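You operate a simulated robot arm through the tools that you are given. There is no shell and no other tool.

You are at the controls of a simulated robot arm. One attempt, no reset.

JOB
Oil the rusty nut on block B, then slacken it.
Fine: the block stays clamped; can and spanner go back. Set down upright: green oil can.

It is judged by the outcome, as a careful person would: the job done as asked, and still so three seconds after it is handed in. It fails if anything else is knocked over, pushed out of place, dropped, spilled or broken.

ROBOT AND FRAMES
A 6-joint arm with a four-finger gripper, fixed in place. Base frame: the origin is at the foot of the arm, x ahead of it, y to its left, z up; the work surface is at about z = 0.88. Lengths are in m, angles in degrees, forces in N, time in s.
With the tool pointing down near the work surface it reaches from about 0.26 to 0.68 m from the base axis. Its first joint turns from -166.0 to 166.0 degrees. Payload 3.43 kg.
Tool frame: the origin (TCP) lies between the finger pads and is the grasp point; the fingertips stand 0.03 m ahead of it; z points along the fingers, y is the line along which they close. Largest opening 0.12 m; the body of the gripper starts 0.085 m behind the TCP.
Orientation is that of the tool frame in the base frame, as [roll, pitch, yaw] about the fixed x, y, z axes, in that order (R = Rz(yaw) Ry(pitch) Rx(roll)). With the fingers straight down and closing along the base's y, the tool's x points along the base's -x, its y along +y and its z along -z.

CONTROLS
- The arm moves only by the tool move_arm. Its argument "increments" is a list of rows, each a list of 7 numbers: the shift along the base's x, y, z in m, then the turn, a rotation vector about the base's x, y, z in degrees, then the opening in per cent of the stroke, from 0 (shut) to 100 (fully open). In form: [[dx, dy, dz, wx, wy, wz, gripper], ...]. A call has 1 to 20 rows; each row shifts and turns the commanded pose from where the row before left it. Each row takes 0.2 s and may step no farther than 0.05 m and 8.6 degrees from the row before; otherwise, or with a gripper value out of range, the whole call is refused. Where a pose cannot be reached the arm comes as near as it can. A force on the tool above 40 N (or 10 N above the force at the start of the call, whichever is more), or a blocked arm, ends the call early, and 0.2 s more pass. Each finger halts on what it meets, pressing with about 30 N; the grip force reading is that of the motor and also rises with nothing between the fingers. The clock runs only during rows and for 0.2 s after the last one: add rows that do not move to give the fingers time. The reply holds the time, the measured pose of the TCP, the force on the tool along the base axes, the opening and the grip force, in the units named above and with some noise, with the torque about the TCP (base axes, N m) and any sound that the robot's microphone picked up.
- Cameras (640 x 400 px; columns grow to the right, rows downward): "scene" is fixed at [0.2219, 0.5007, 1.6306]; the picture's right is [-0.80, -0.60, 0.00], its down [-0.49, 0.65, -0.59] and it looks along [0.35, -0.47, -0.81] (base axes); focal length 320 px, centre (320, 200). "wrist" rides on the gripper at [0.071, -0.017, -0.12] in the tool frame; the picture's right is [0.23, 0.97, 0.00], its down [-0.81, 0.19, -0.55] and it looks along [-0.54, 0.13, 0.83] (tool axes); focal length 275 px, centre (320, 200). There is no depth. A picture from a camera that has moved, and an enlarged one, comes with that camera's place and axes in the base frame and with its lens.
- capture(camera): a new picture of that camera. It takes no simulated time.
- slide_trunk(by): slides the trunk up (or, below 0, down) by that many m; the arm rides with it, the base frame stays. It gives what a move gives, with no picture.
- inspect(camera, box): a new picture of the part [left, top, right, bottom] of that camera's present view, enlarged. It takes no simulated time.
- close_job(): hands the job in; it is judged then, once.

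Nothing tells you positions but the pictures and the camera data. Unless the task says otherwise, let go and move clear before handing in.

The tools are called after ">>>" as name(argument=value, ...) on one line, values as JSON. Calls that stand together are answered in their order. move_arm: Moves the arm, as the interface text tells. Its arguments: {"type":"object","properties":{"increments":{"type":"array","items":{"type":"array","items":{"type":"number"}}}},"required":["increments"]} The other tools are called the same way: slide_trunk (by) slides the trunk up or down; capture (camera) takes a picture; inspect (camera, box) takes an enlarged picture of a part of a camera's view; close_job () hands the job in.

At the start:

```text
time: 0.0
eef_pos: [0.5398, 0.1386, 1.2384]
ee_rot: [180.0, 0.0, -180.0]
ft_force: [0.5, 0.8, -0.1]
wrist_torque: [-0.01, 0.01, 0.0]
opening: 0.12
grasp_force: 0.2
trunk travel left (down, up): [-0.25, 0.19]
```

scene: 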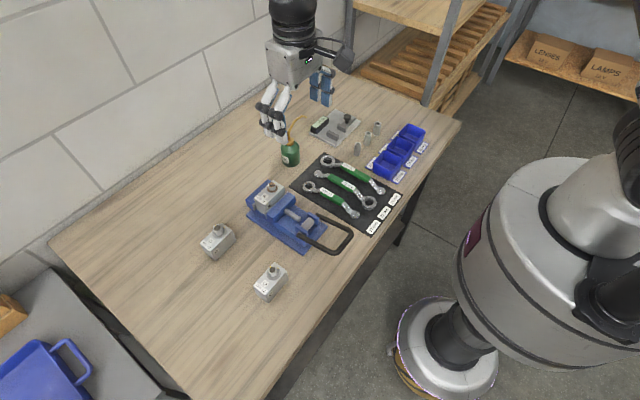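
wrist: 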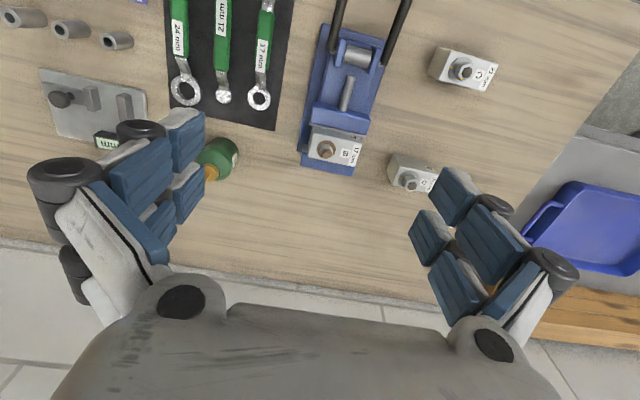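

I see a bench with a vise holding a block (probably B), two loose blocks, a green oil can, and three spanners on a mat. I'll enlarge the views to read labels before moving.

>>> inspect(camera="scene", box=[230, 140, 410, 260])

>>> inspect(camera="wrist", box=[140, 0, 300, 100])

>>> inspect(camera="wrist", box=[290, 20, 500, 190])

>>> inspect(camera="scene", box=[250, 80, 430, 200])

>>> inspect(camera="scene", box=[190, 170, 310, 310])

```text
3.33 times, centred on (320, 200) of scene
camera zoom: at [0.2219, 0.5007, 1.6306], right [-0.8, -0.6, 0.0], down [-0.49, 0.65, -0.59], along [0.35, -0.47, -0.81], focal length 1067 px, centre (320, 200)
```

zoom: 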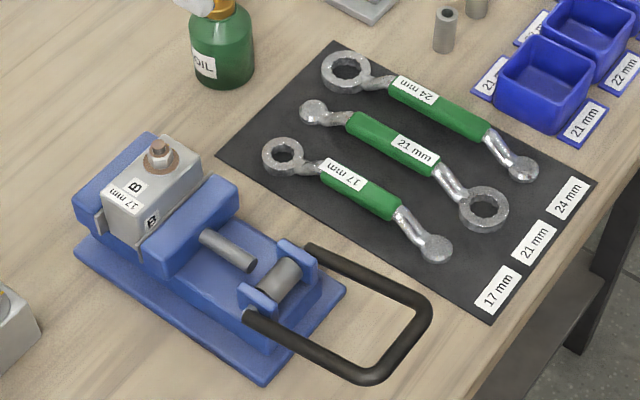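

```text
4.00 times, centred on (220, 50) of wrist
camera zoom: at [0.4689, 0.1218, 1.3602], right [-0.23, 0.97, 0.0], down [0.81, 0.19, 0.55], along [0.54, 0.13, -0.83], focal length 1101 px, centre (720, 800)
```

zoom: 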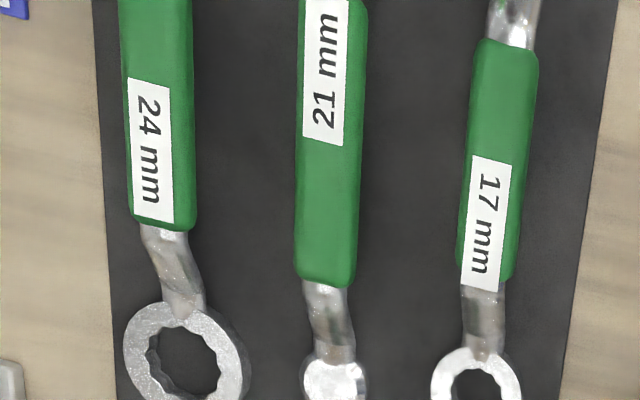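

```text
2.35 times, centred on (395, 105) of wrist
camera zoom: at [0.4689, 0.1218, 1.3602], right [-0.23, 0.97, 0.0], down [0.81, 0.19, 0.55], along [0.54, 0.13, -0.83], focal length 648 px, centre (144, 424)
```

zoom: 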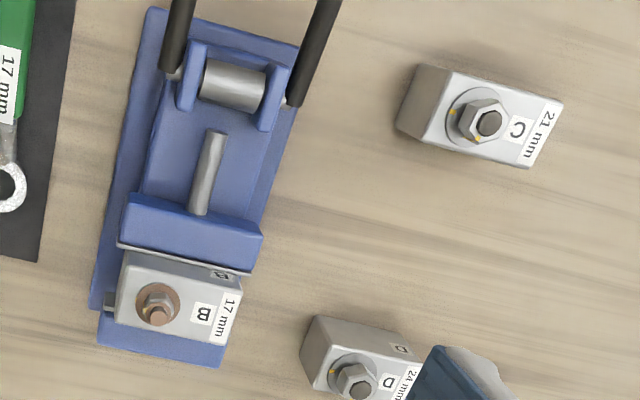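

```text
3.33 times, centred on (340, 140) of scene
camera zoom: at [0.2219, 0.5007, 1.6306], right [-0.8, -0.6, 0.0], down [-0.49, 0.65, -0.59], along [0.35, -0.47, -0.81], focal length 1067 px, centre (253, 400)
```

zoom: 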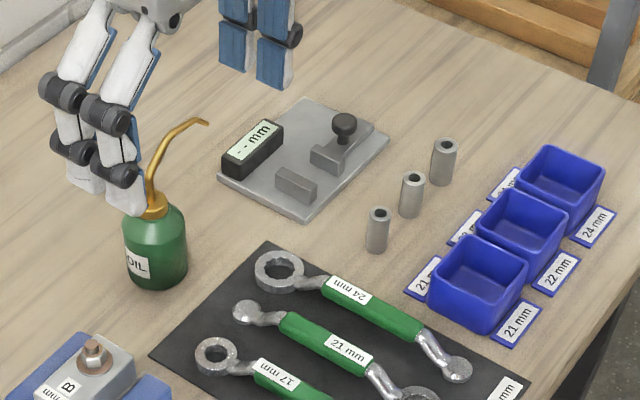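

```text
2.86 times, centred on (250, 240) of scene
camera zoom: at [0.2219, 0.5007, 1.6306], right [-0.8, -0.6, 0.0], down [-0.49, 0.65, -0.59], along [0.35, -0.47, -0.81], focal length 915 px, centre (520, 86)
```

zoom: 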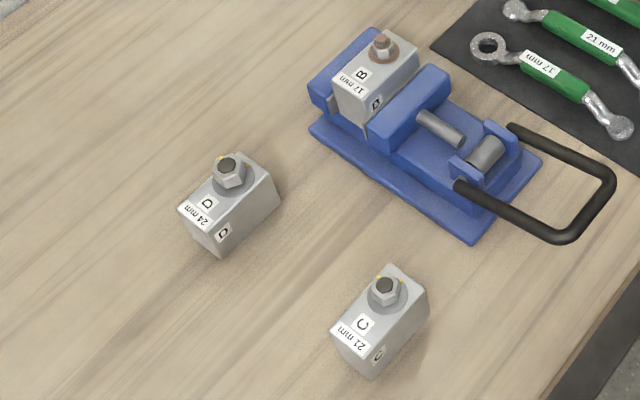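

The nut on B is marked 17 mm, and B is clamped in the vise at about (0.62, 0.17, 0.99). The green can stands near (0.71, 0.0). I'll look closer at the can's spout.

>>> inspect(camera="wrist", box=[170, 110, 266, 170])

>>> inspect(camera="scene", box=[258, 110, 322, 170])

>>> move_arm(increments=[[-0.04, 0, 0.0, 0, 0, 0, 100], [-0.04, 0, 0.0, 0, 0, 0, 100], [-0.04, 0, 0, 0, 0, 0, 100], [-0.04, 0, 0, 0, 0, 0, 100], [-0.03, 0, 0, 0, 0, 0, 100], [0, 0, 0, 0, 0, 0, 100]])

```text
6.67 times, centred on (218, 140) of wrist
camera zoom: at [0.4689, 0.1218, 1.3602], right [-0.23, 0.97, 0.0], down [0.81, 0.19, 0.55], along [0.54, 0.13, -0.83], focal length 1835 px, centre (1000, 600)
```

zoom: 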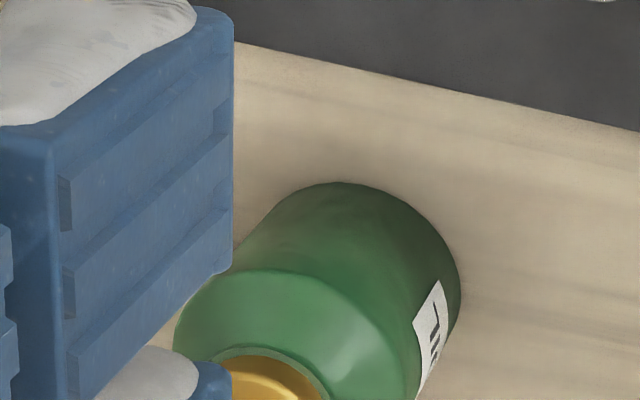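

```text
6.67 times, centred on (290, 140) of scene
camera zoom: at [0.2219, 0.5007, 1.6306], right [-0.8, -0.6, 0.0], down [-0.49, 0.65, -0.59], along [0.35, -0.47, -0.81], focal length 2134 px, centre (520, 600)
```

zoom: 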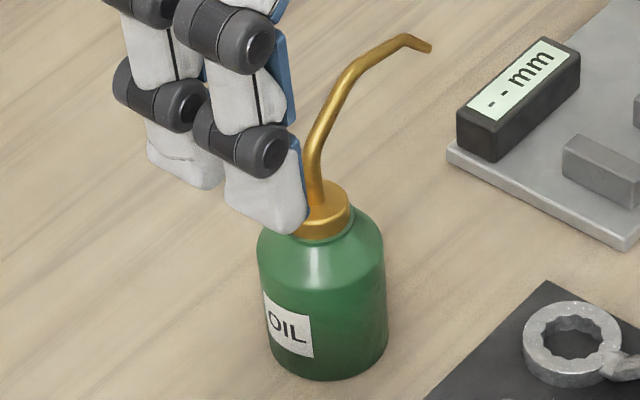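

```text
time: 1.4
eef_pos: [0.3514, 0.1384, 1.237]
ee_rot: [-180.0, -0.1, -180.0]
ft_force: [-0.6, -0.6, -0.6]
wrist_torque: [-0.01, 0.03, -0.01]
opening: 0.1201
grasp_force: 0.0
trunk travel left (down, up): [-0.25, 0.19]
```

>>> capture(camera="scene")

>>> capture(camera="wrist")

>>> inspect(camera="scene", box=[250, 90, 346, 150])

```text
taken
```

scene: 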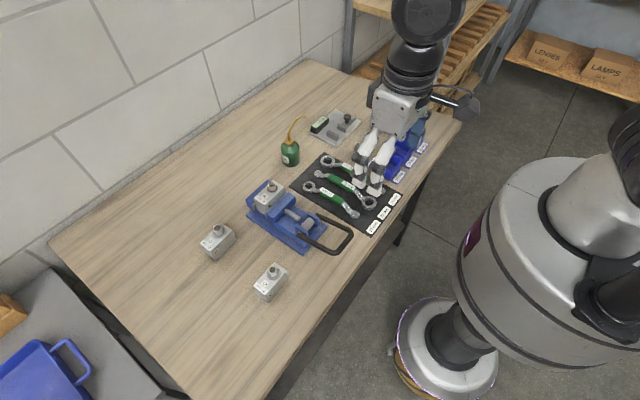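

```text
taken
camera wrist: at [0.2793, 0.1224, 1.3597], right [-0.23, 0.97, 0.0], down [0.81, 0.19, 0.55], along [0.54, 0.13, -0.83], focal length 275 px, centre (320, 200)
```

wrist: 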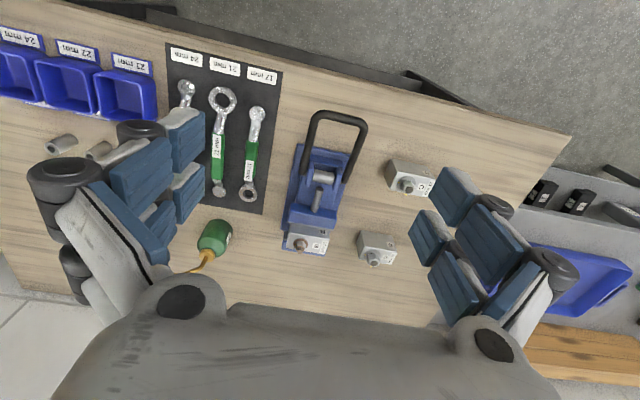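

```text
6.67 times, centred on (298, 120) of scene
camera zoom: at [0.2219, 0.5007, 1.6306], right [-0.8, -0.6, 0.0], down [-0.49, 0.65, -0.59], along [0.35, -0.47, -0.81], focal length 2134 px, centre (467, 733)
```

zoom: 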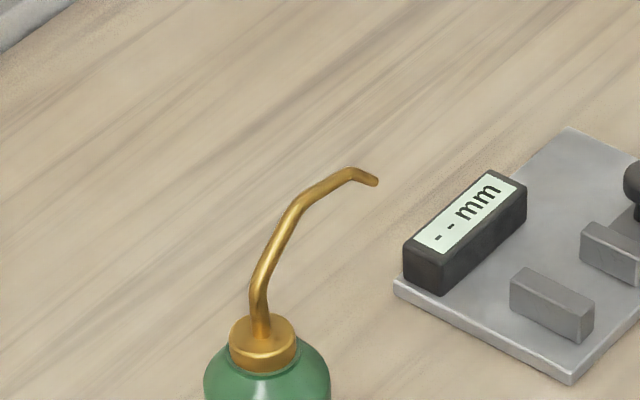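

>>> inspect(camera="wrist", box=[170, 200, 266, 290])

>>> inspect(camera="wrist", box=[260, 140, 388, 270])

>>> inspect(camera="wrist", box=[180, 40, 308, 220])

>>> inspect(camera="scene", box=[290, 150, 386, 230])

>>> inspect(camera="scene", box=[230, 170, 310, 250])

```text
4.44 times, centred on (218, 245) of wrist
camera zoom: at [0.2793, 0.1224, 1.3597], right [-0.23, 0.97, 0.0], down [0.81, 0.19, 0.55], along [0.54, 0.13, -0.83], focal length 1224 px, centre (773, 0)
```

zoom: 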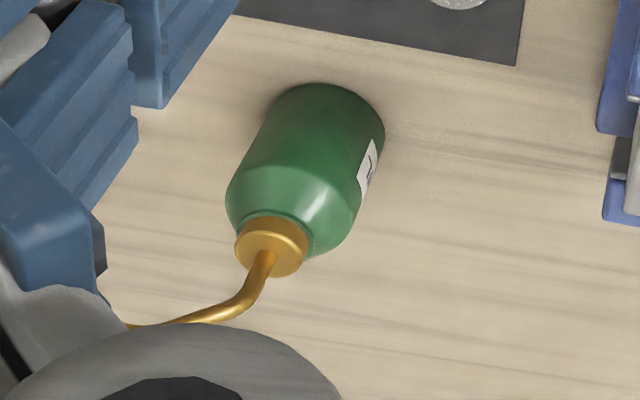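

```text
3.08 times, centred on (324, 205) of wrist
camera zoom: at [0.2793, 0.1224, 1.3597], right [-0.23, 0.97, 0.0], down [0.81, 0.19, 0.55], along [0.54, 0.13, -0.83], focal length 847 px, centre (308, 185)
```

zoom: 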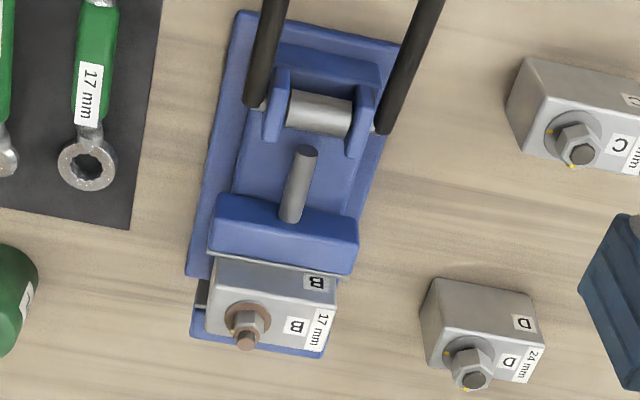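

```text
2.22 times, centred on (244, 130) of wrist
camera zoom: at [0.2793, 0.1224, 1.3597], right [-0.23, 0.97, 0.0], down [0.81, 0.19, 0.55], along [0.54, 0.13, -0.83], focal length 612 px, centre (489, 356)
```

zoom: 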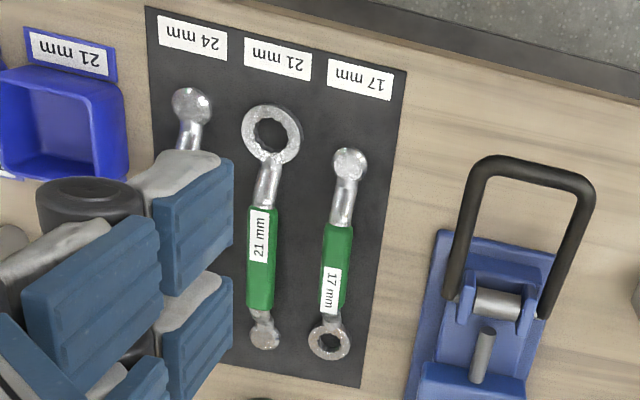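

```text
5.00 times, centred on (338, 190) of scene
camera zoom: at [0.2219, 0.5007, 1.6306], right [-0.8, -0.6, 0.0], down [-0.49, 0.65, -0.59], along [0.35, -0.47, -0.81], focal length 1601 px, centre (230, 250)
```

zoom: 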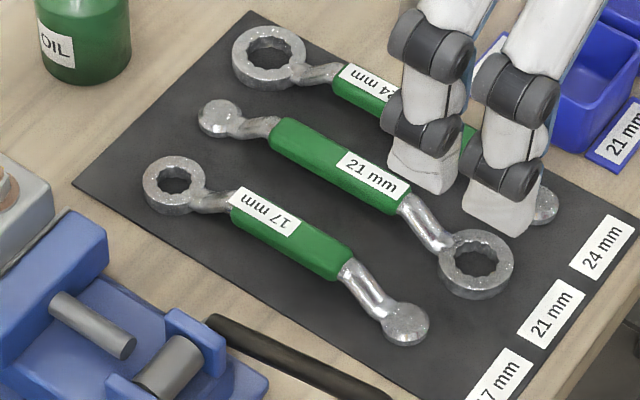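

```text
5.00 times, centred on (270, 210) of scene
camera zoom: at [0.2219, 0.5007, 1.6306], right [-0.8, -0.6, 0.0], down [-0.49, 0.65, -0.59], along [0.35, -0.47, -0.81], focal length 1601 px, centre (570, 150)
```

zoom: 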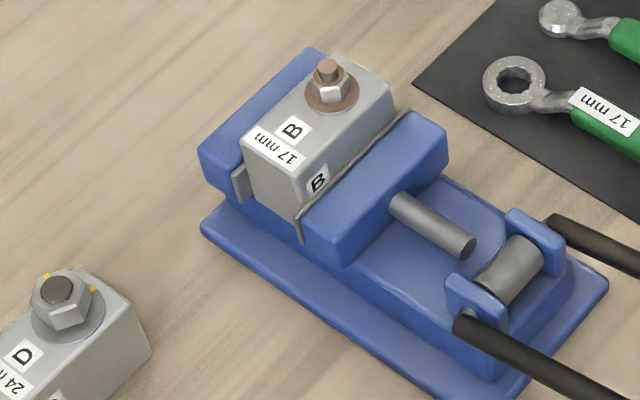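

The can stands at about (0.716, -0.008), with its cap top near z 0.963 and the spout pointing toward -y. The 17 mm spanner lies along x, ring at (0.60, 0.052). I'll shift the wrist camera so the spout tip comes into clear view.

>>> move_arm(increments=[[0, -0.045, 0, 0, 0, 0, 100], [0, -0.045, 0, 0, 0, 0, 100], [0, -0.045, 0, 0, 0, 0, 100], [0.03, -0.03, 0, 0, 0, 0, 100], [0, 0, 0, 0, 0, 0, 100]])

>>> capture(camera="wrist")

>>> inspect(camera="wrist", box=[260, 150, 400, 250])

```text
time: 2.6
eef_pos: [0.3809, -0.0258, 1.2405]
ee_rot: [-180.0, 0.1, -179.9]
ft_force: [-0.7, 0.1, -0.1]
wrist_torque: [-0.01, -0.02, -0.02]
opening: 0.1198
grasp_force: 0.0
trunk travel left (down, up): [-0.25, 0.19]
```

```text
taken
camera wrist: at [0.3099, -0.0432, 1.362], right [-0.23, 0.97, 0.0], down [0.81, 0.19, 0.55], along [0.54, 0.13, -0.83], focal length 275 px, centre (320, 200)
```

wrist: 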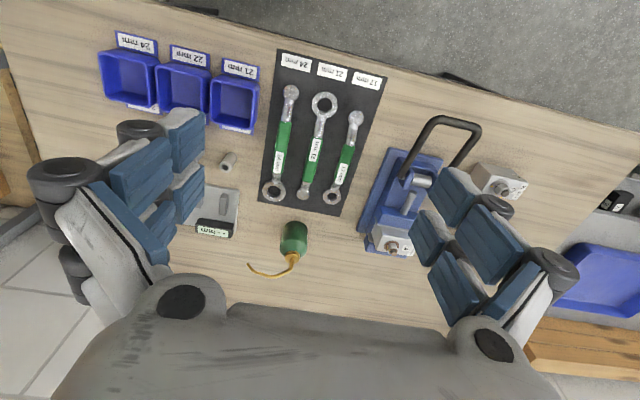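

```text
4.00 times, centred on (330, 200) of wrist
camera zoom: at [0.3099, -0.0432, 1.362], right [-0.23, 0.97, 0.0], down [0.81, 0.19, 0.55], along [0.54, 0.13, -0.83], focal length 1101 px, centre (280, 200)
```

zoom: 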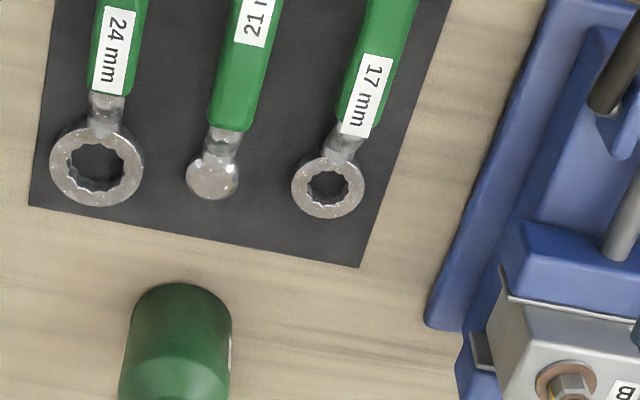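

>>> inspect(camera="wrist", box=[240, 210, 336, 290])

>>> inspect(camera="wrist", box=[360, 190, 456, 270])

```text
5.00 times, centred on (288, 250) of wrist
camera zoom: at [0.3099, -0.0432, 1.362], right [-0.23, 0.97, 0.0], down [0.81, 0.19, 0.55], along [0.54, 0.13, -0.83], focal length 1376 px, centre (480, -50)
```

zoom: 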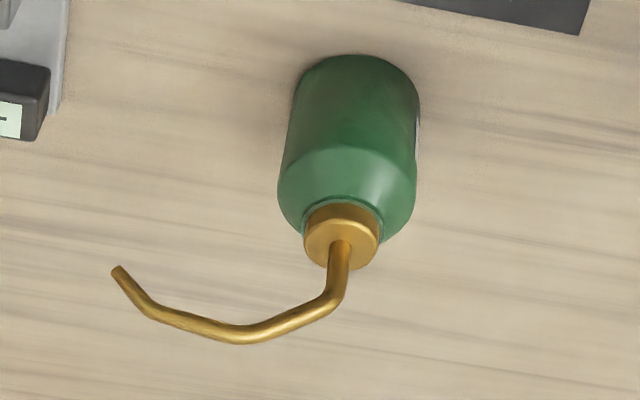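

```text
5.00 times, centred on (408, 230) of wrist
camera zoom: at [0.3099, -0.0432, 1.362], right [-0.23, 0.97, 0.0], down [0.81, 0.19, 0.55], along [0.54, 0.13, -0.83], focal length 1376 px, centre (-120, 50)
```

zoom: 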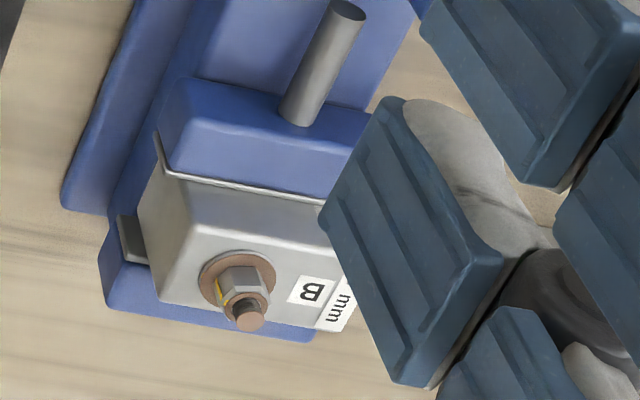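

The spout tip sits at about (0.709, -0.084, 1.005), pointing down toward -y at about 45°. I'll grip the can from the robot's side with the tool slanted, and first turn the wrist half round so its camera ends up on the upper side.

>>> move_arm(increments=[[0, 0, 0, 0, 0, 8.5, 100], [0, 0, 0, 0, 0, 8.5, 100], [0, 0, 0, 0, 0, 8.5, 100], [0, 0, 0, 0, 0, 8.5, 100], [0, 0, 0, 0, 0, 8.5, 100], [0, 0, 0, 0, 0, 8.5, 100], [0, 0, 0, 0, 0, 8.5, 100], [0, 0, 0, 0, 0, 8.5, 100], [0, 0, 0, 0, 0, 8.5, 100], [0, 0, 0, 0, 0, 8.5, 100], [0, 0, 0, 0, 0, 5, 100], [0, 0, 0, 0, 0, 0, 100]])

```text
time: 5.2
eef_pos: [0.3783, -0.0264, 1.2379]
ee_rot: [180.0, -0.1, -89.9]
ft_force: [0.2, 0.7, 1.5]
wrist_torque: [-0.01, 0.02, 0.02]
opening: 0.12
grasp_force: 0.2
trunk travel left (down, up): [-0.25, 0.19]
```

>>> move_arm(increments=[[0, 0, 0, 0, 0, 8.5, 100], [0, 0, 0, 0, 0, 8.5, 100], [0, 0, 0, 0, 0, 8.5, 100], [0, 0, 0, 0, 0, 8.5, 100], [0, 0, 0, 0, 0, 8.5, 100], [0, 0, 0, 0, 0, 8.5, 100], [0, 0, 0, 0, 0, 8.5, 100], [0, 0, 0, 0, 0, 8.5, 100], [0, 0, 0, 0, 0, 8.5, 100], [0, 0, 0, 0, 0, 8.5, 100], [0, 0, 0, 0, 0, 5, 100], [0, 0, 0, 0, 0, 0, 100]])

>>> capture(camera="scene")

```text
time: 7.8
eef_pos: [0.3762, 0.0274, 1.2328]
ee_rot: [178.6, -0.2, -0.7]
ft_force: [0.1, 0.0, 0.1]
wrist_torque: [0.0, 0.03, 0.0]
opening: 0.12
grasp_force: 0.0
out of reach, approached as far as the arm can: row 10, 11
trunk travel left (down, up): [-0.25, 0.19]
```

```text
taken
```

scene: 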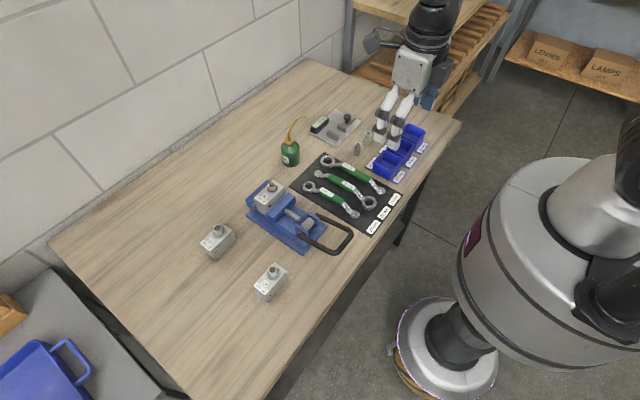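

The wrist turn stops a few degrees short of a full half-turn, so I'll bring the tool in along an azimuth of about -15°, slanted 40° below horizontal. I'll do the turn and tilt high up, well clear of everything, and check the pose.

>>> move_arm(increments=[[0.02, 0, 0, 0, 0, -7.5, 100], [0.02, 0, 0, 0, 0, -7.5, 100], [0.03, 0, 0, -2.157, -8.05, 0, 100], [0.03, 0, 0, -2.157, -8.05, 0, 100], [0.03, 0, 0, -2.157, -8.05, 0, 100], [0.03, 0, 0, -2.157, -8.05, 0, 100], [0.02, 0, 0, -2.157, -8.05, 0, 100], [0.02, 0, 0, -2.157, -8.05, 0, 100], [0, 0, 0, 0, 0, 0, 100]])

>>> capture(camera="scene")

>>> capture(camera="wrist")

```text
time: 9.8
eef_pos: [0.5765, 0.0259, 1.2332]
ee_rot: [179.9, -50.0, -14.9]
ft_force: [-0.3, -0.2, 0.1]
wrist_torque: [0.01, -0.05, -0.01]
opening: 0.1201
grasp_force: 0.1
trunk travel left (down, up): [-0.25, 0.19]
```

```text
taken
```

scene: 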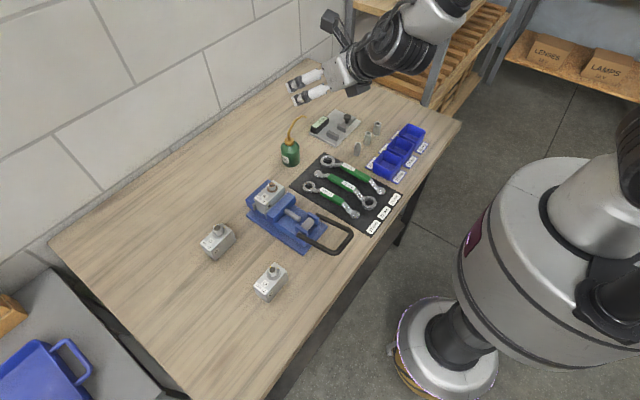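

```text
taken
camera wrist: at [0.5371, 0.0542, 1.3683], right [-0.11, -0.98, 0.18], down [-0.96, 0.06, -0.27], along [0.25, -0.2, -0.95], focal length 275 px, centre (320, 200)
```

wrist: 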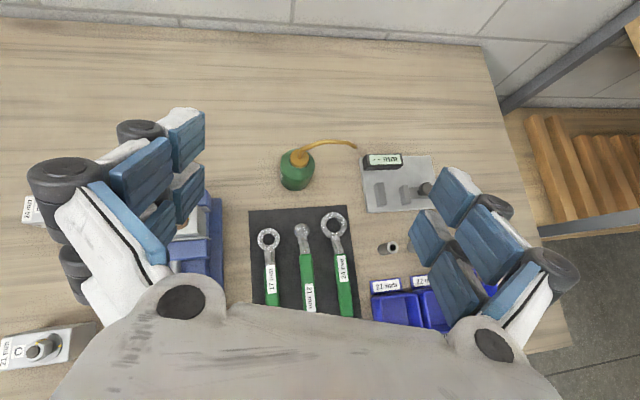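

>>> inspect(camera="wrist", box=[250, 120, 378, 200])

>>> inspect(camera="scene", box=[260, 100, 340, 180])

```text
5.00 times, centred on (314, 160) of wrist
camera zoom: at [0.5371, 0.0542, 1.3683], right [-0.11, -0.98, 0.18], down [-0.96, 0.06, -0.27], along [0.25, -0.2, -0.95], focal length 1376 px, centre (350, 400)
```

zoom: 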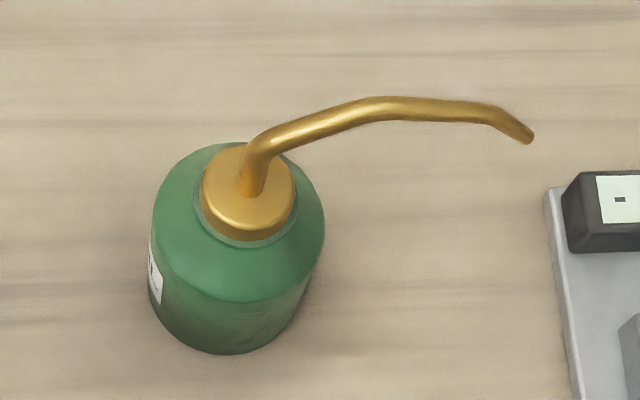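

```text
5.00 times, centred on (300, 140) of scene
camera zoom: at [0.2219, 0.5007, 1.6306], right [-0.8, -0.6, 0.0], down [-0.49, 0.65, -0.59], along [0.35, -0.47, -0.81], focal length 1601 px, centre (420, 500)
```

zoom: 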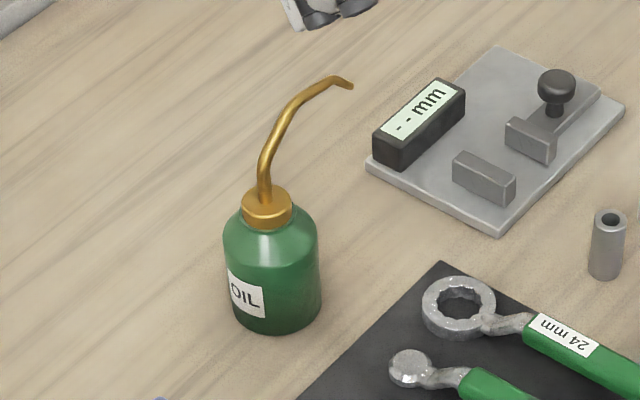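

Tilt and azimuth came out as asked, and the view confirms the can axis at about (0.717, -0.006). I'm moving to a standoff 0.14 m back along the tool axis.

>>> move_arm(increments=[[0.006, -0.0007, -0.04, 0, 0, 0, 100], [0.006, -0.0007, -0.04, 0, 0, 0, 100], [0.006, -0.0007, -0.04, 0, 0, 0, 100], [0.006, -0.0007, -0.04, 0, 0, 0, 100], [0.006, -0.0007, -0.04, 0, 0, 0, 100], [0.007, -0.0007, -0.031, 0, 0, 0, 100], [0, 0, 0, 0, 0, 0, 100]])

>>> capture(camera="scene")

>>> capture(camera="wrist")

```text
time: 11.4
eef_pos: [0.6135, 0.0237, 1.0025]
ee_rot: [180.0, -50.0, -14.9]
ft_force: [0.0, -0.8, 0.1]
wrist_torque: [0.0, -0.01, -0.02]
opening: 0.12
grasp_force: 0.0
trunk travel left (down, up): [-0.25, 0.19]
```

```text
taken
```

scene: 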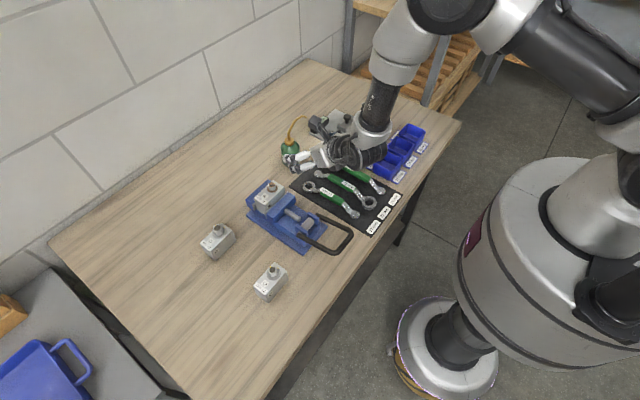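

```text
taken
camera wrist: at [0.5737, 0.0514, 1.1367], right [-0.11, -0.98, 0.18], down [-0.96, 0.06, -0.27], along [0.25, -0.2, -0.95], focal length 275 px, centre (320, 200)
```

wrist: 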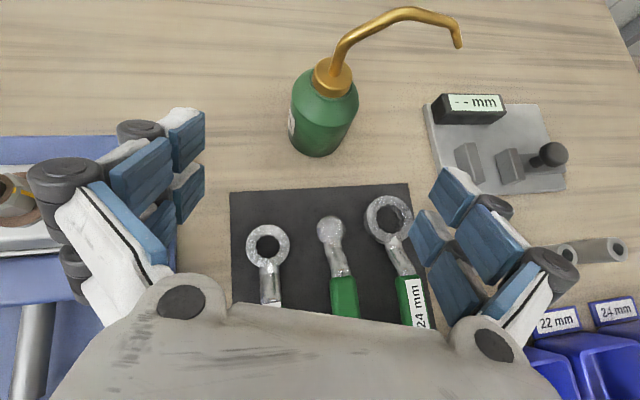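

The can lines up with the tool axis in the wrist view. I'm advancing along that axis with the fingers open.

>>> move_arm(increments=[[0.0209, -0.0059, -0.0181, 0, 0, 0, 100], [0.0209, -0.0059, -0.0181, 0, 0, 0, 100], [0.0209, -0.0059, -0.0181, 0, 0, 0, 100], [0.0209, -0.006, -0.0181, 0, 0, 0, 100], [0.0209, -0.006, -0.0181, 0, 0, 0, 100], [0, 0, 0, 0, 0, 0, 100]])

>>> capture(camera="scene")

>>> capture(camera="wrist")

>>> inspect(camera="scene", box=[250, 100, 378, 180])

```text
time: 12.8
eef_pos: [0.7169, -0.0078, 0.911]
ee_rot: [179.9, -49.9, -14.9]
ft_force: [-0.2, -0.5, -0.7]
wrist_torque: [0.0, 0.05, -0.01]
opening: 0.1198
grasp_force: 0.1
trunk travel left (down, up): [-0.25, 0.19]
```

```text
taken
```

scene: 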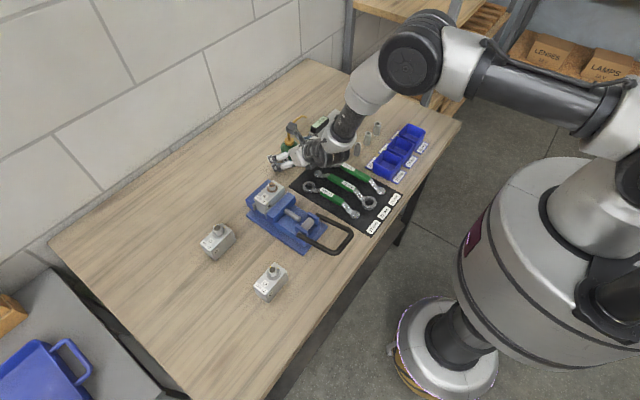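

```text
taken
camera wrist: at [0.6763, 0.0205, 1.0455], right [-0.11, -0.98, 0.18], down [-0.96, 0.06, -0.27], along [0.25, -0.2, -0.95], focal length 275 px, centre (320, 200)
```

wrist: 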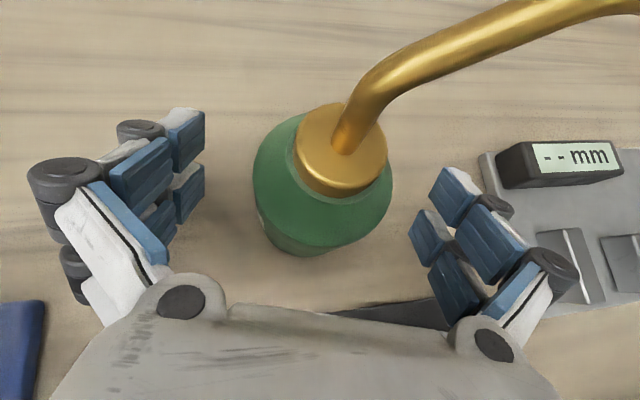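

```text
5.00 times, centred on (314, 140) of scene
camera zoom: at [0.2219, 0.5007, 1.6306], right [-0.8, -0.6, 0.0], down [-0.49, 0.65, -0.59], along [0.35, -0.47, -0.81], focal length 1601 px, centre (350, 500)
```

zoom: 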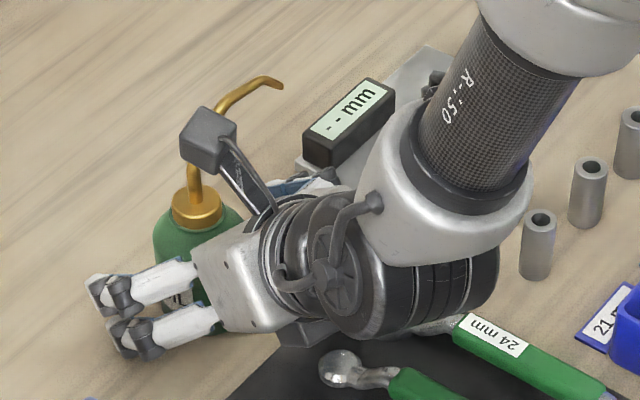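

The can stands between the fingers with the pads level with its body. I'm closing now.

>>> move_arm(increments=[[0, 0, 0, 0, 0, 0, 40], [0, 0, 0, 0, 0, 0, 30], [0, 0, 0, 0, 0, 0, 20], [0, 0, 0, 0, 0, 0, 20], [0, 0, 0, 0, 0, 0, 20], [0, 0, 0, 0, 0, 0, 20]])

>>> capture(camera="wrist")

```text
time: 14.2
eef_pos: [0.7176, -0.0107, 0.9177]
ee_rot: [-180.0, -50.7, -15.1]
ft_force: [-2.2, -8.1, 26.9]
wrist_torque: [-0.63, 0.15, -0.04]
opening: 0.0547
grasp_force: 29.9
trunk travel left (down, up): [-0.25, 0.19]
```

```text
taken
camera wrist: at [0.6758, 0.0191, 1.05], right [-0.11, -0.98, 0.18], down [-0.96, 0.06, -0.28], along [0.26, -0.2, -0.94], focal length 275 px, centre (320, 200)
```

wrist: 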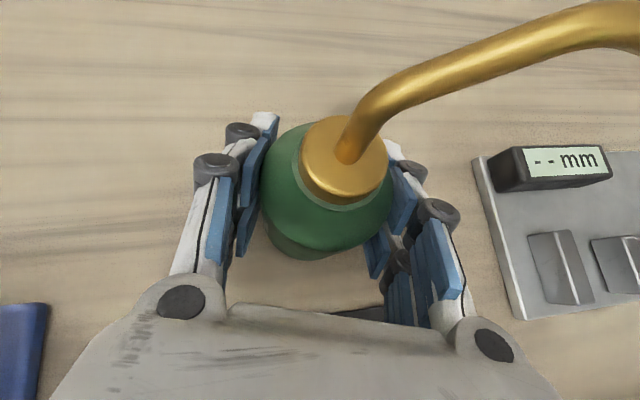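

The fingers hold the can at 0.055 m opening, but the tips press on the table with about 27 N. I'll ease upward to relieve it and lift slightly.

>>> move_arm(increments=[[0, 0, 0.006, 0, 0, 0, 20], [0, 0, 0.008, 0, 0, 0, 20], [0, 0, 0.01, 0, 0, 0, 20], [0, 0, 0.0, 0, 0, 0, 20]])

>>> capture(camera="wrist")

>>> inspect(camera="scene", box=[250, 100, 378, 180])

```text
time: 15.2
eef_pos: [0.7166, -0.0077, 0.9337]
ee_rot: [179.9, -49.9, -14.9]
ft_force: [0.2, -1.1, -3.2]
wrist_torque: [0.02, 0.02, -0.01]
opening: 0.0548
grasp_force: 29.7
trunk travel left (down, up): [-0.25, 0.19]
```

```text
taken
camera wrist: at [0.6772, 0.0212, 1.0683], right [-0.11, -0.98, 0.18], down [-0.96, 0.06, -0.26], along [0.25, -0.2, -0.95], focal length 275 px, centre (320, 200)
```

wrist: 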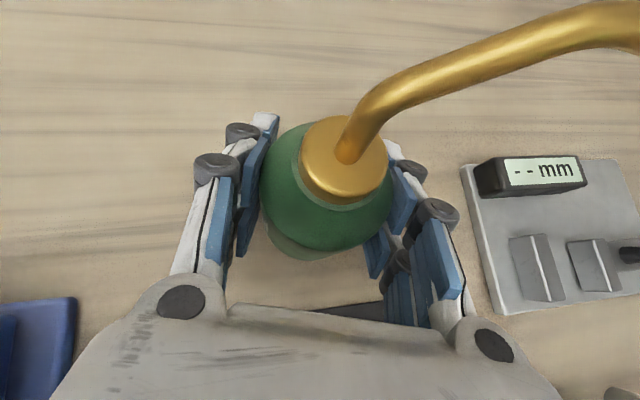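

```text
5.00 times, centred on (314, 140) of scene
camera zoom: at [0.2219, 0.5007, 1.6306], right [-0.8, -0.6, 0.0], down [-0.49, 0.65, -0.59], along [0.35, -0.47, -0.81], focal length 1601 px, centre (350, 500)
```

zoom: 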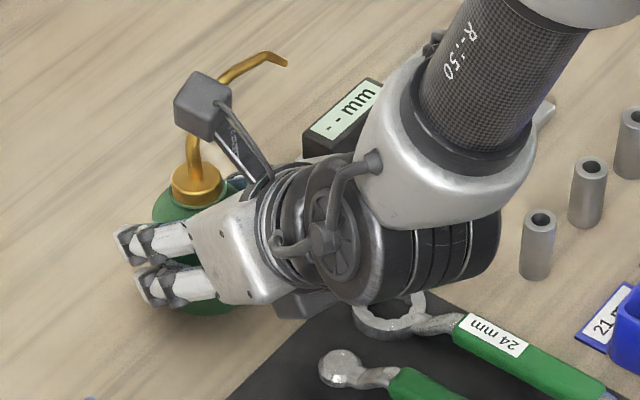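

The can is firmly held and lifted, about 3 N and still upright. I'll raise it and carry it upright to the +y side of block B, spout tip high above the nut at (0.622, 0.168).

>>> move_arm(increments=[[0, 0, 0.02, 0, 0, 0, 20], [0, 0, 0.03, 0, 0, 0, 20], [0, 0, 0.04, 0, 0, 0, 20], [0, 0, 0.04, 0, 0, 0, 20], [0, 0, 0.036, 0, 0, 0, 20], [-0.008, 0.02, 0, 0, 0, 0, 20], [-0.01, 0.03, 0, 0, 0, 0, 20], [-0.01, 0.03, 0, 0, 0, 0, 20], [-0.01, 0.03, 0, 0, 0, 0, 20], [-0.01, 0.03, 0, 0, 0, 0, 20], [-0.01, 0.03, 0, 0, 0, 0, 20], [-0.01, 0.03, 0, 0, 0, 0, 20], [-0.01, 0.03, 0, 0, 0, 0, 20], [-0.008, 0.02, 0, 0, 0, 0, 20], [0, 0, 0, 0, 0, 0, 20]])

>>> capture(camera="scene")

>>> capture(camera="wrist")

```text
time: 18.4
eef_pos: [0.6334, 0.2417, 1.1004]
ee_rot: [179.9, -50.1, -14.9]
ft_force: [-0.5, -0.9, -3.6]
wrist_torque: [0.01, 0.01, -0.01]
opening: 0.0548
grasp_force: 30.1
trunk travel left (down, up): [-0.25, 0.19]
```

```text
taken
```

scene: 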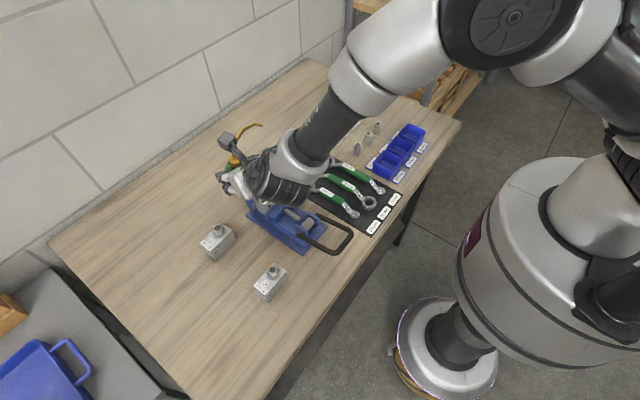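

```text
taken
camera wrist: at [0.5931, 0.2702, 1.2348], right [-0.11, -0.98, 0.18], down [-0.96, 0.06, -0.27], along [0.25, -0.2, -0.95], focal length 275 px, centre (320, 200)
```

wrist: 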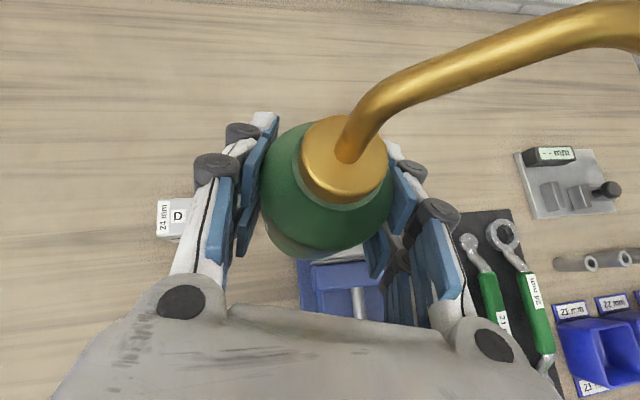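

The can is upright beside the nut with the tip about 18 cm above it. I'll begin tilting toward the nut, keeping the tip over it, and stop at 24° to check the tip position.

>>> move_arm(increments=[[-0.003, 0.0116, -0.0259, 8, 0, 0, 20], [0, 0.0097, -0.0169, 8, 0, 0, 20], [0, 0.0078, -0.0158, 8, 0, 0, 20], [0, 0, 0, 0, 0, 0, 20]])

>>> inspect(camera="scene", box=[200, 110, 328, 230])

>>> capture(camera="wrist")

```text
time: 19.4
eef_pos: [0.6296, 0.272, 1.0423]
ee_rot: [-149.5, -39.1, -36.7]
ft_force: [-0.9, 0.3, -3.1]
wrist_torque: [-0.01, -0.02, 0.0]
opening: 0.0546
grasp_force: 30.3
trunk travel left (down, up): [-0.25, 0.19]
```

```text
3.33 times, centred on (264, 170) of scene
camera zoom: at [0.2219, 0.5007, 1.6306], right [-0.8, -0.6, 0.0], down [-0.49, 0.65, -0.59], along [0.35, -0.47, -0.81], focal length 1067 px, centre (507, 300)
```

zoom: 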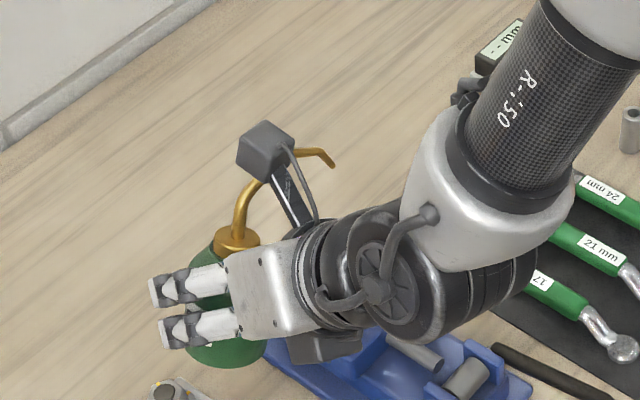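

```text
taken
camera wrist: at [0.59, 0.2447, 1.1773], right [-0.11, -0.97, -0.24], down [-0.96, 0.16, -0.22], along [0.25, 0.2, -0.95], focal length 275 px, centre (320, 200)
```

wrist: 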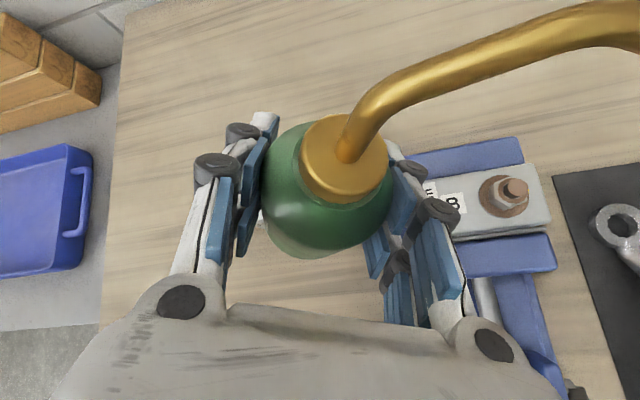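

The tip measures (0.622, 0.167), right over the nut axis. I'll carry on tilting to 56° while lowering the tip to about 3 cm above the bolt end.

>>> move_arm(increments=[[0.001, 0.0044, -0.0053, 8, 0, 0, 20], [0, 0.0035, 0.0009, 8, 0, 0, 20], [0, 0.0012, 0.0011, 8, 0, 0, 20], [0, -0.001, 0.0112, 8, 0, 0, 20], [0, 0, 0, 0, 0, 0, 20]])

>>> inspect(camera="scene", box=[200, 110, 328, 230])

>>> capture(camera="wrist")

```text
time: 20.6
eef_pos: [0.6131, 0.3584, 1.0631]
ee_rot: [-125.3, -19.2, -53.1]
ft_force: [0.4, -0.5, -4.6]
wrist_torque: [-0.01, -0.01, 0.03]
opening: 0.0546
grasp_force: 30.1
out of reach, approached as far as the arm can: row 2, 3, 4
trunk travel left (down, up): [-0.25, 0.19]
```

```text
3.33 times, centred on (264, 170) of scene
camera zoom: at [0.2219, 0.5007, 1.6306], right [-0.8, -0.6, 0.0], down [-0.49, 0.65, -0.59], along [0.35, -0.47, -0.81], focal length 1067 px, centre (507, 300)
```

zoom: 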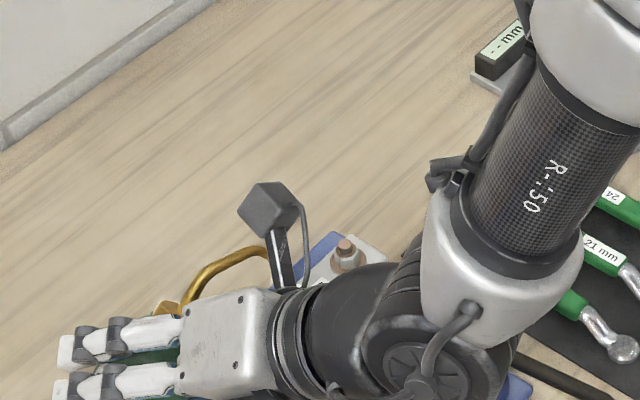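

```text
taken
camera wrist: at [0.5675, 0.2728, 1.1669], right [-0.16, -0.72, -0.68], down [-0.94, 0.32, -0.11], along [0.3, 0.62, -0.73], focal length 275 px, centre (320, 200)
```

wrist: 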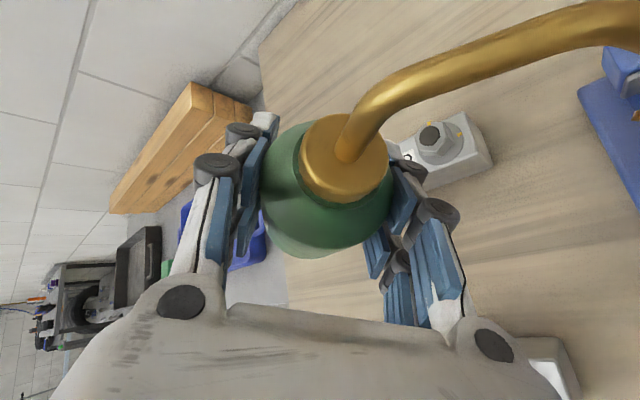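

The last three rows were out of reach: the arm drifted to y 0.358 while still tilting, so the tip left the nut. I'll tip the can back toward upright right away, then check for drips.

>>> move_arm(increments=[[0, -0.005, 0.01, -8, 0, 0, 20], [0, -0.01, 0.01, -8, 0, 0, 20], [0, -0.02, 0.01, -8, 0, 0, 20], [0, -0.02, 0.01, -8, 0, 0, 20], [0, 0, 0, 0, 0, 0, 20]])

>>> capture(camera="scene")

>>> capture(camera="wrist")

```text
time: 21.8
eef_pos: [0.613, 0.303, 1.1042]
ee_rot: [-150.6, -41.2, -38.1]
ft_force: [-0.2, 0.1, -3.3]
wrist_torque: [-0.02, -0.06, 0.0]
opening: 0.0545
grasp_force: 29.8
trunk travel left (down, up): [-0.25, 0.19]
```

```text
taken
```

scene: 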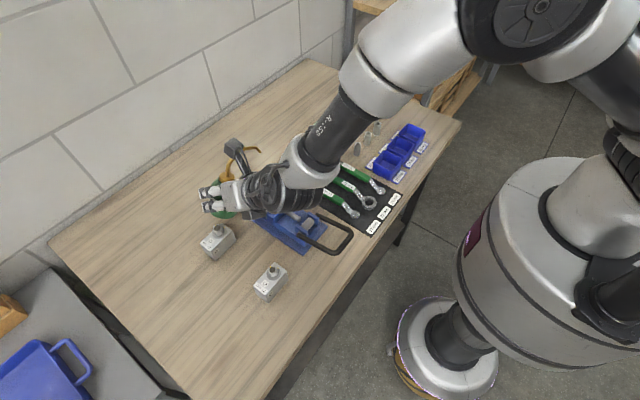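

```text
taken
camera wrist: at [0.5702, 0.2818, 1.2378], right [-0.14, -0.97, -0.21], down [-0.95, 0.19, -0.24], along [0.27, 0.16, -0.95], focal length 275 px, centre (320, 200)
```

wrist: 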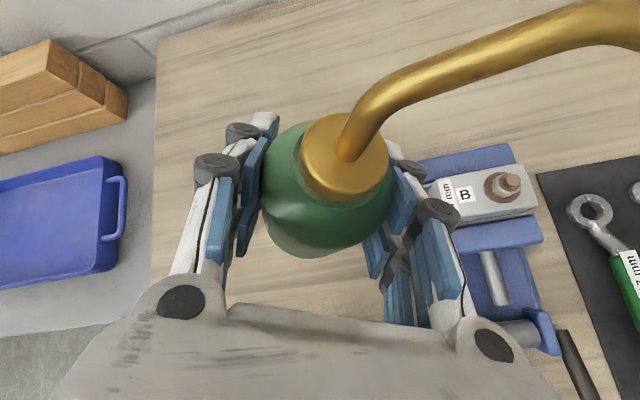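

>>> inspect(camera="scene", box=[190, 170, 318, 250])

>>> inspect(camera="wrist", box=[380, 120, 570, 240])

```text
5.00 times, centred on (254, 210) of scene
camera zoom: at [0.2219, 0.5007, 1.6306], right [-0.8, -0.6, 0.0], down [-0.49, 0.65, -0.59], along [0.35, -0.47, -0.81], focal length 1601 px, centre (650, 150)
```

zoom: 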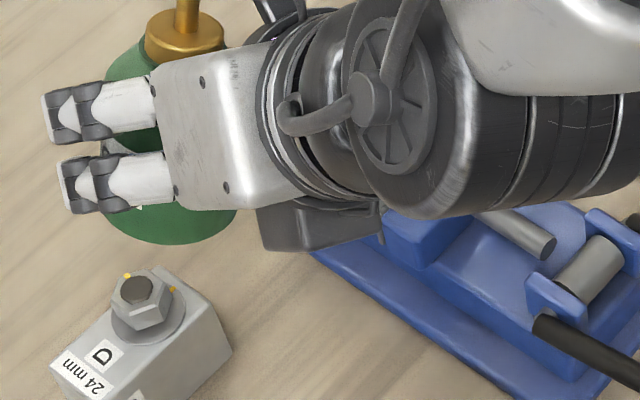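

```text
3.33 times, centred on (475, 180) of wrist
camera zoom: at [0.5702, 0.2818, 1.2378], right [-0.14, -0.97, -0.21], down [-0.95, 0.19, -0.24], along [0.27, 0.16, -0.95], focal length 918 px, centre (-197, 267)
```

zoom: 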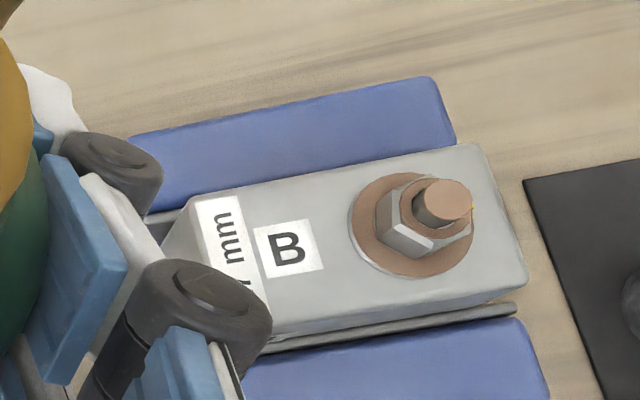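

Nothing appears to have dripped. The likely limit is the wrist bending up past the forearm line, so a lower shoulder should help. I'll set the can upright, raise it over the same spot, then lower the trunk.

>>> move_arm(increments=[[0.003, -0.012, 0.025, -7, 0.4, 0.4, 20], [0.003, -0.012, 0.025, -7, 0.4, 0.4, 20], [0.003, -0.012, 0.025, -7, 0.4, 0.3, 20], [0.004, -0.012, 0.025, 0, 0, 0, 20], [0.004, -0.012, 0.025, 0, 0, 0, 20], [0, 0, 0.02, 0, 0, 0, 20], [0, 0, 0, 0, 0, 0, 20]])

```text
time: 23.4
eef_pos: [0.6327, 0.2435, 1.2493]
ee_rot: [-178.1, -49.9, -17.2]
ft_force: [1.1, 0.0, -3.0]
wrist_torque: [-0.06, -0.01, 0.01]
opening: 0.0548
grasp_force: 30.0
trunk travel left (down, up): [-0.25, 0.19]
```

>>> slide_trunk(by=-0.2)

>>> capture(camera="scene")

```text
time: 25.6
eef_pos: [0.6313, 0.2435, 1.0494]
ee_rot: [-178.0, -50.1, -17.2]
ft_force: [-0.3, 0.3, -3.9]
wrist_torque: [0.03, 0.01, 0.0]
opening: 0.0549
grasp_force: 30.2
trunk travel left (down, up): [-0.05, 0.39]
```

```text
taken
```

scene: 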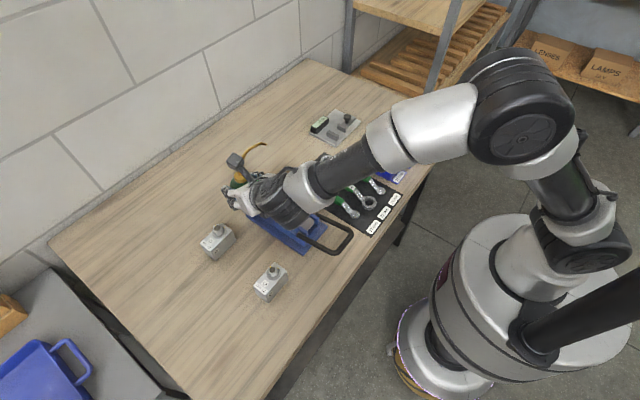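

The trunk is down and the forearm is flatter. I'll tilt again in steps, holding the tip over the nut, and go carefully past 32°.

>>> move_arm(increments=[[-0.001, 0.0098, -0.0049, 6.8, 0.3, 0.7, 20], [0, 0.0097, -0.0069, 8, 0, 0, 20], [0, 0.0078, -0.0058, 8, 0, 0, 20], [0, 0.0056, 0.0002, 8, 0, 0, 20], [0, 0, 0, 0, 0, 0, 20]])

>>> move_arm(increments=[[0, 0.0018, 0.004, 4, 0, 0, 20], [0, 0, 0, 0, 0, 0, 20]])

```text
time: 26.8
eef_pos: [0.6313, 0.2744, 1.0296]
ee_rot: [-141.7, -34.1, -41.3]
ft_force: [-0.5, 0.6, -4.2]
wrist_torque: [-0.04, 0.01, -0.01]
opening: 0.0547
grasp_force: 29.6
trunk travel left (down, up): [-0.05, 0.39]
```

```text
time: 27.4
eef_pos: [0.6305, 0.2776, 1.0345]
ee_rot: [-138.2, -31.4, -43.3]
ft_force: [-0.7, -0.3, -3.6]
wrist_torque: [0.0, -0.01, 0.02]
opening: 0.0547
grasp_force: 30.2
trunk travel left (down, up): [-0.05, 0.39]
```

>>> move_arm(increments=[[0, 0.0018, -0.001, 4, 0, 0, 20], [0, 0, 0, 0, 0, 0, 20]])

>>> inspect(camera="scene", box=[200, 110, 328, 230])

```text
time: 28.0
eef_pos: [0.6303, 0.2797, 1.0336]
ee_rot: [-134.8, -28.7, -45.0]
ft_force: [-0.2, 0.3, -3.8]
wrist_torque: [-0.03, -0.02, -0.02]
opening: 0.0547
grasp_force: 30.3
trunk travel left (down, up): [-0.05, 0.39]
```

```text
3.33 times, centred on (264, 170) of scene
camera zoom: at [0.2219, 0.5007, 1.6306], right [-0.8, -0.6, 0.0], down [-0.49, 0.65, -0.59], along [0.35, -0.47, -0.81], focal length 1067 px, centre (507, 300)
```

zoom: 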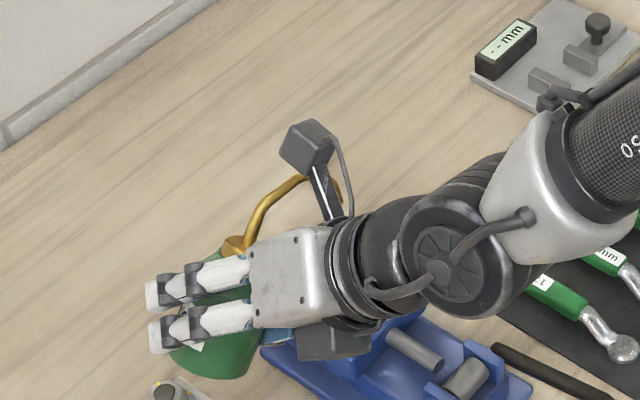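

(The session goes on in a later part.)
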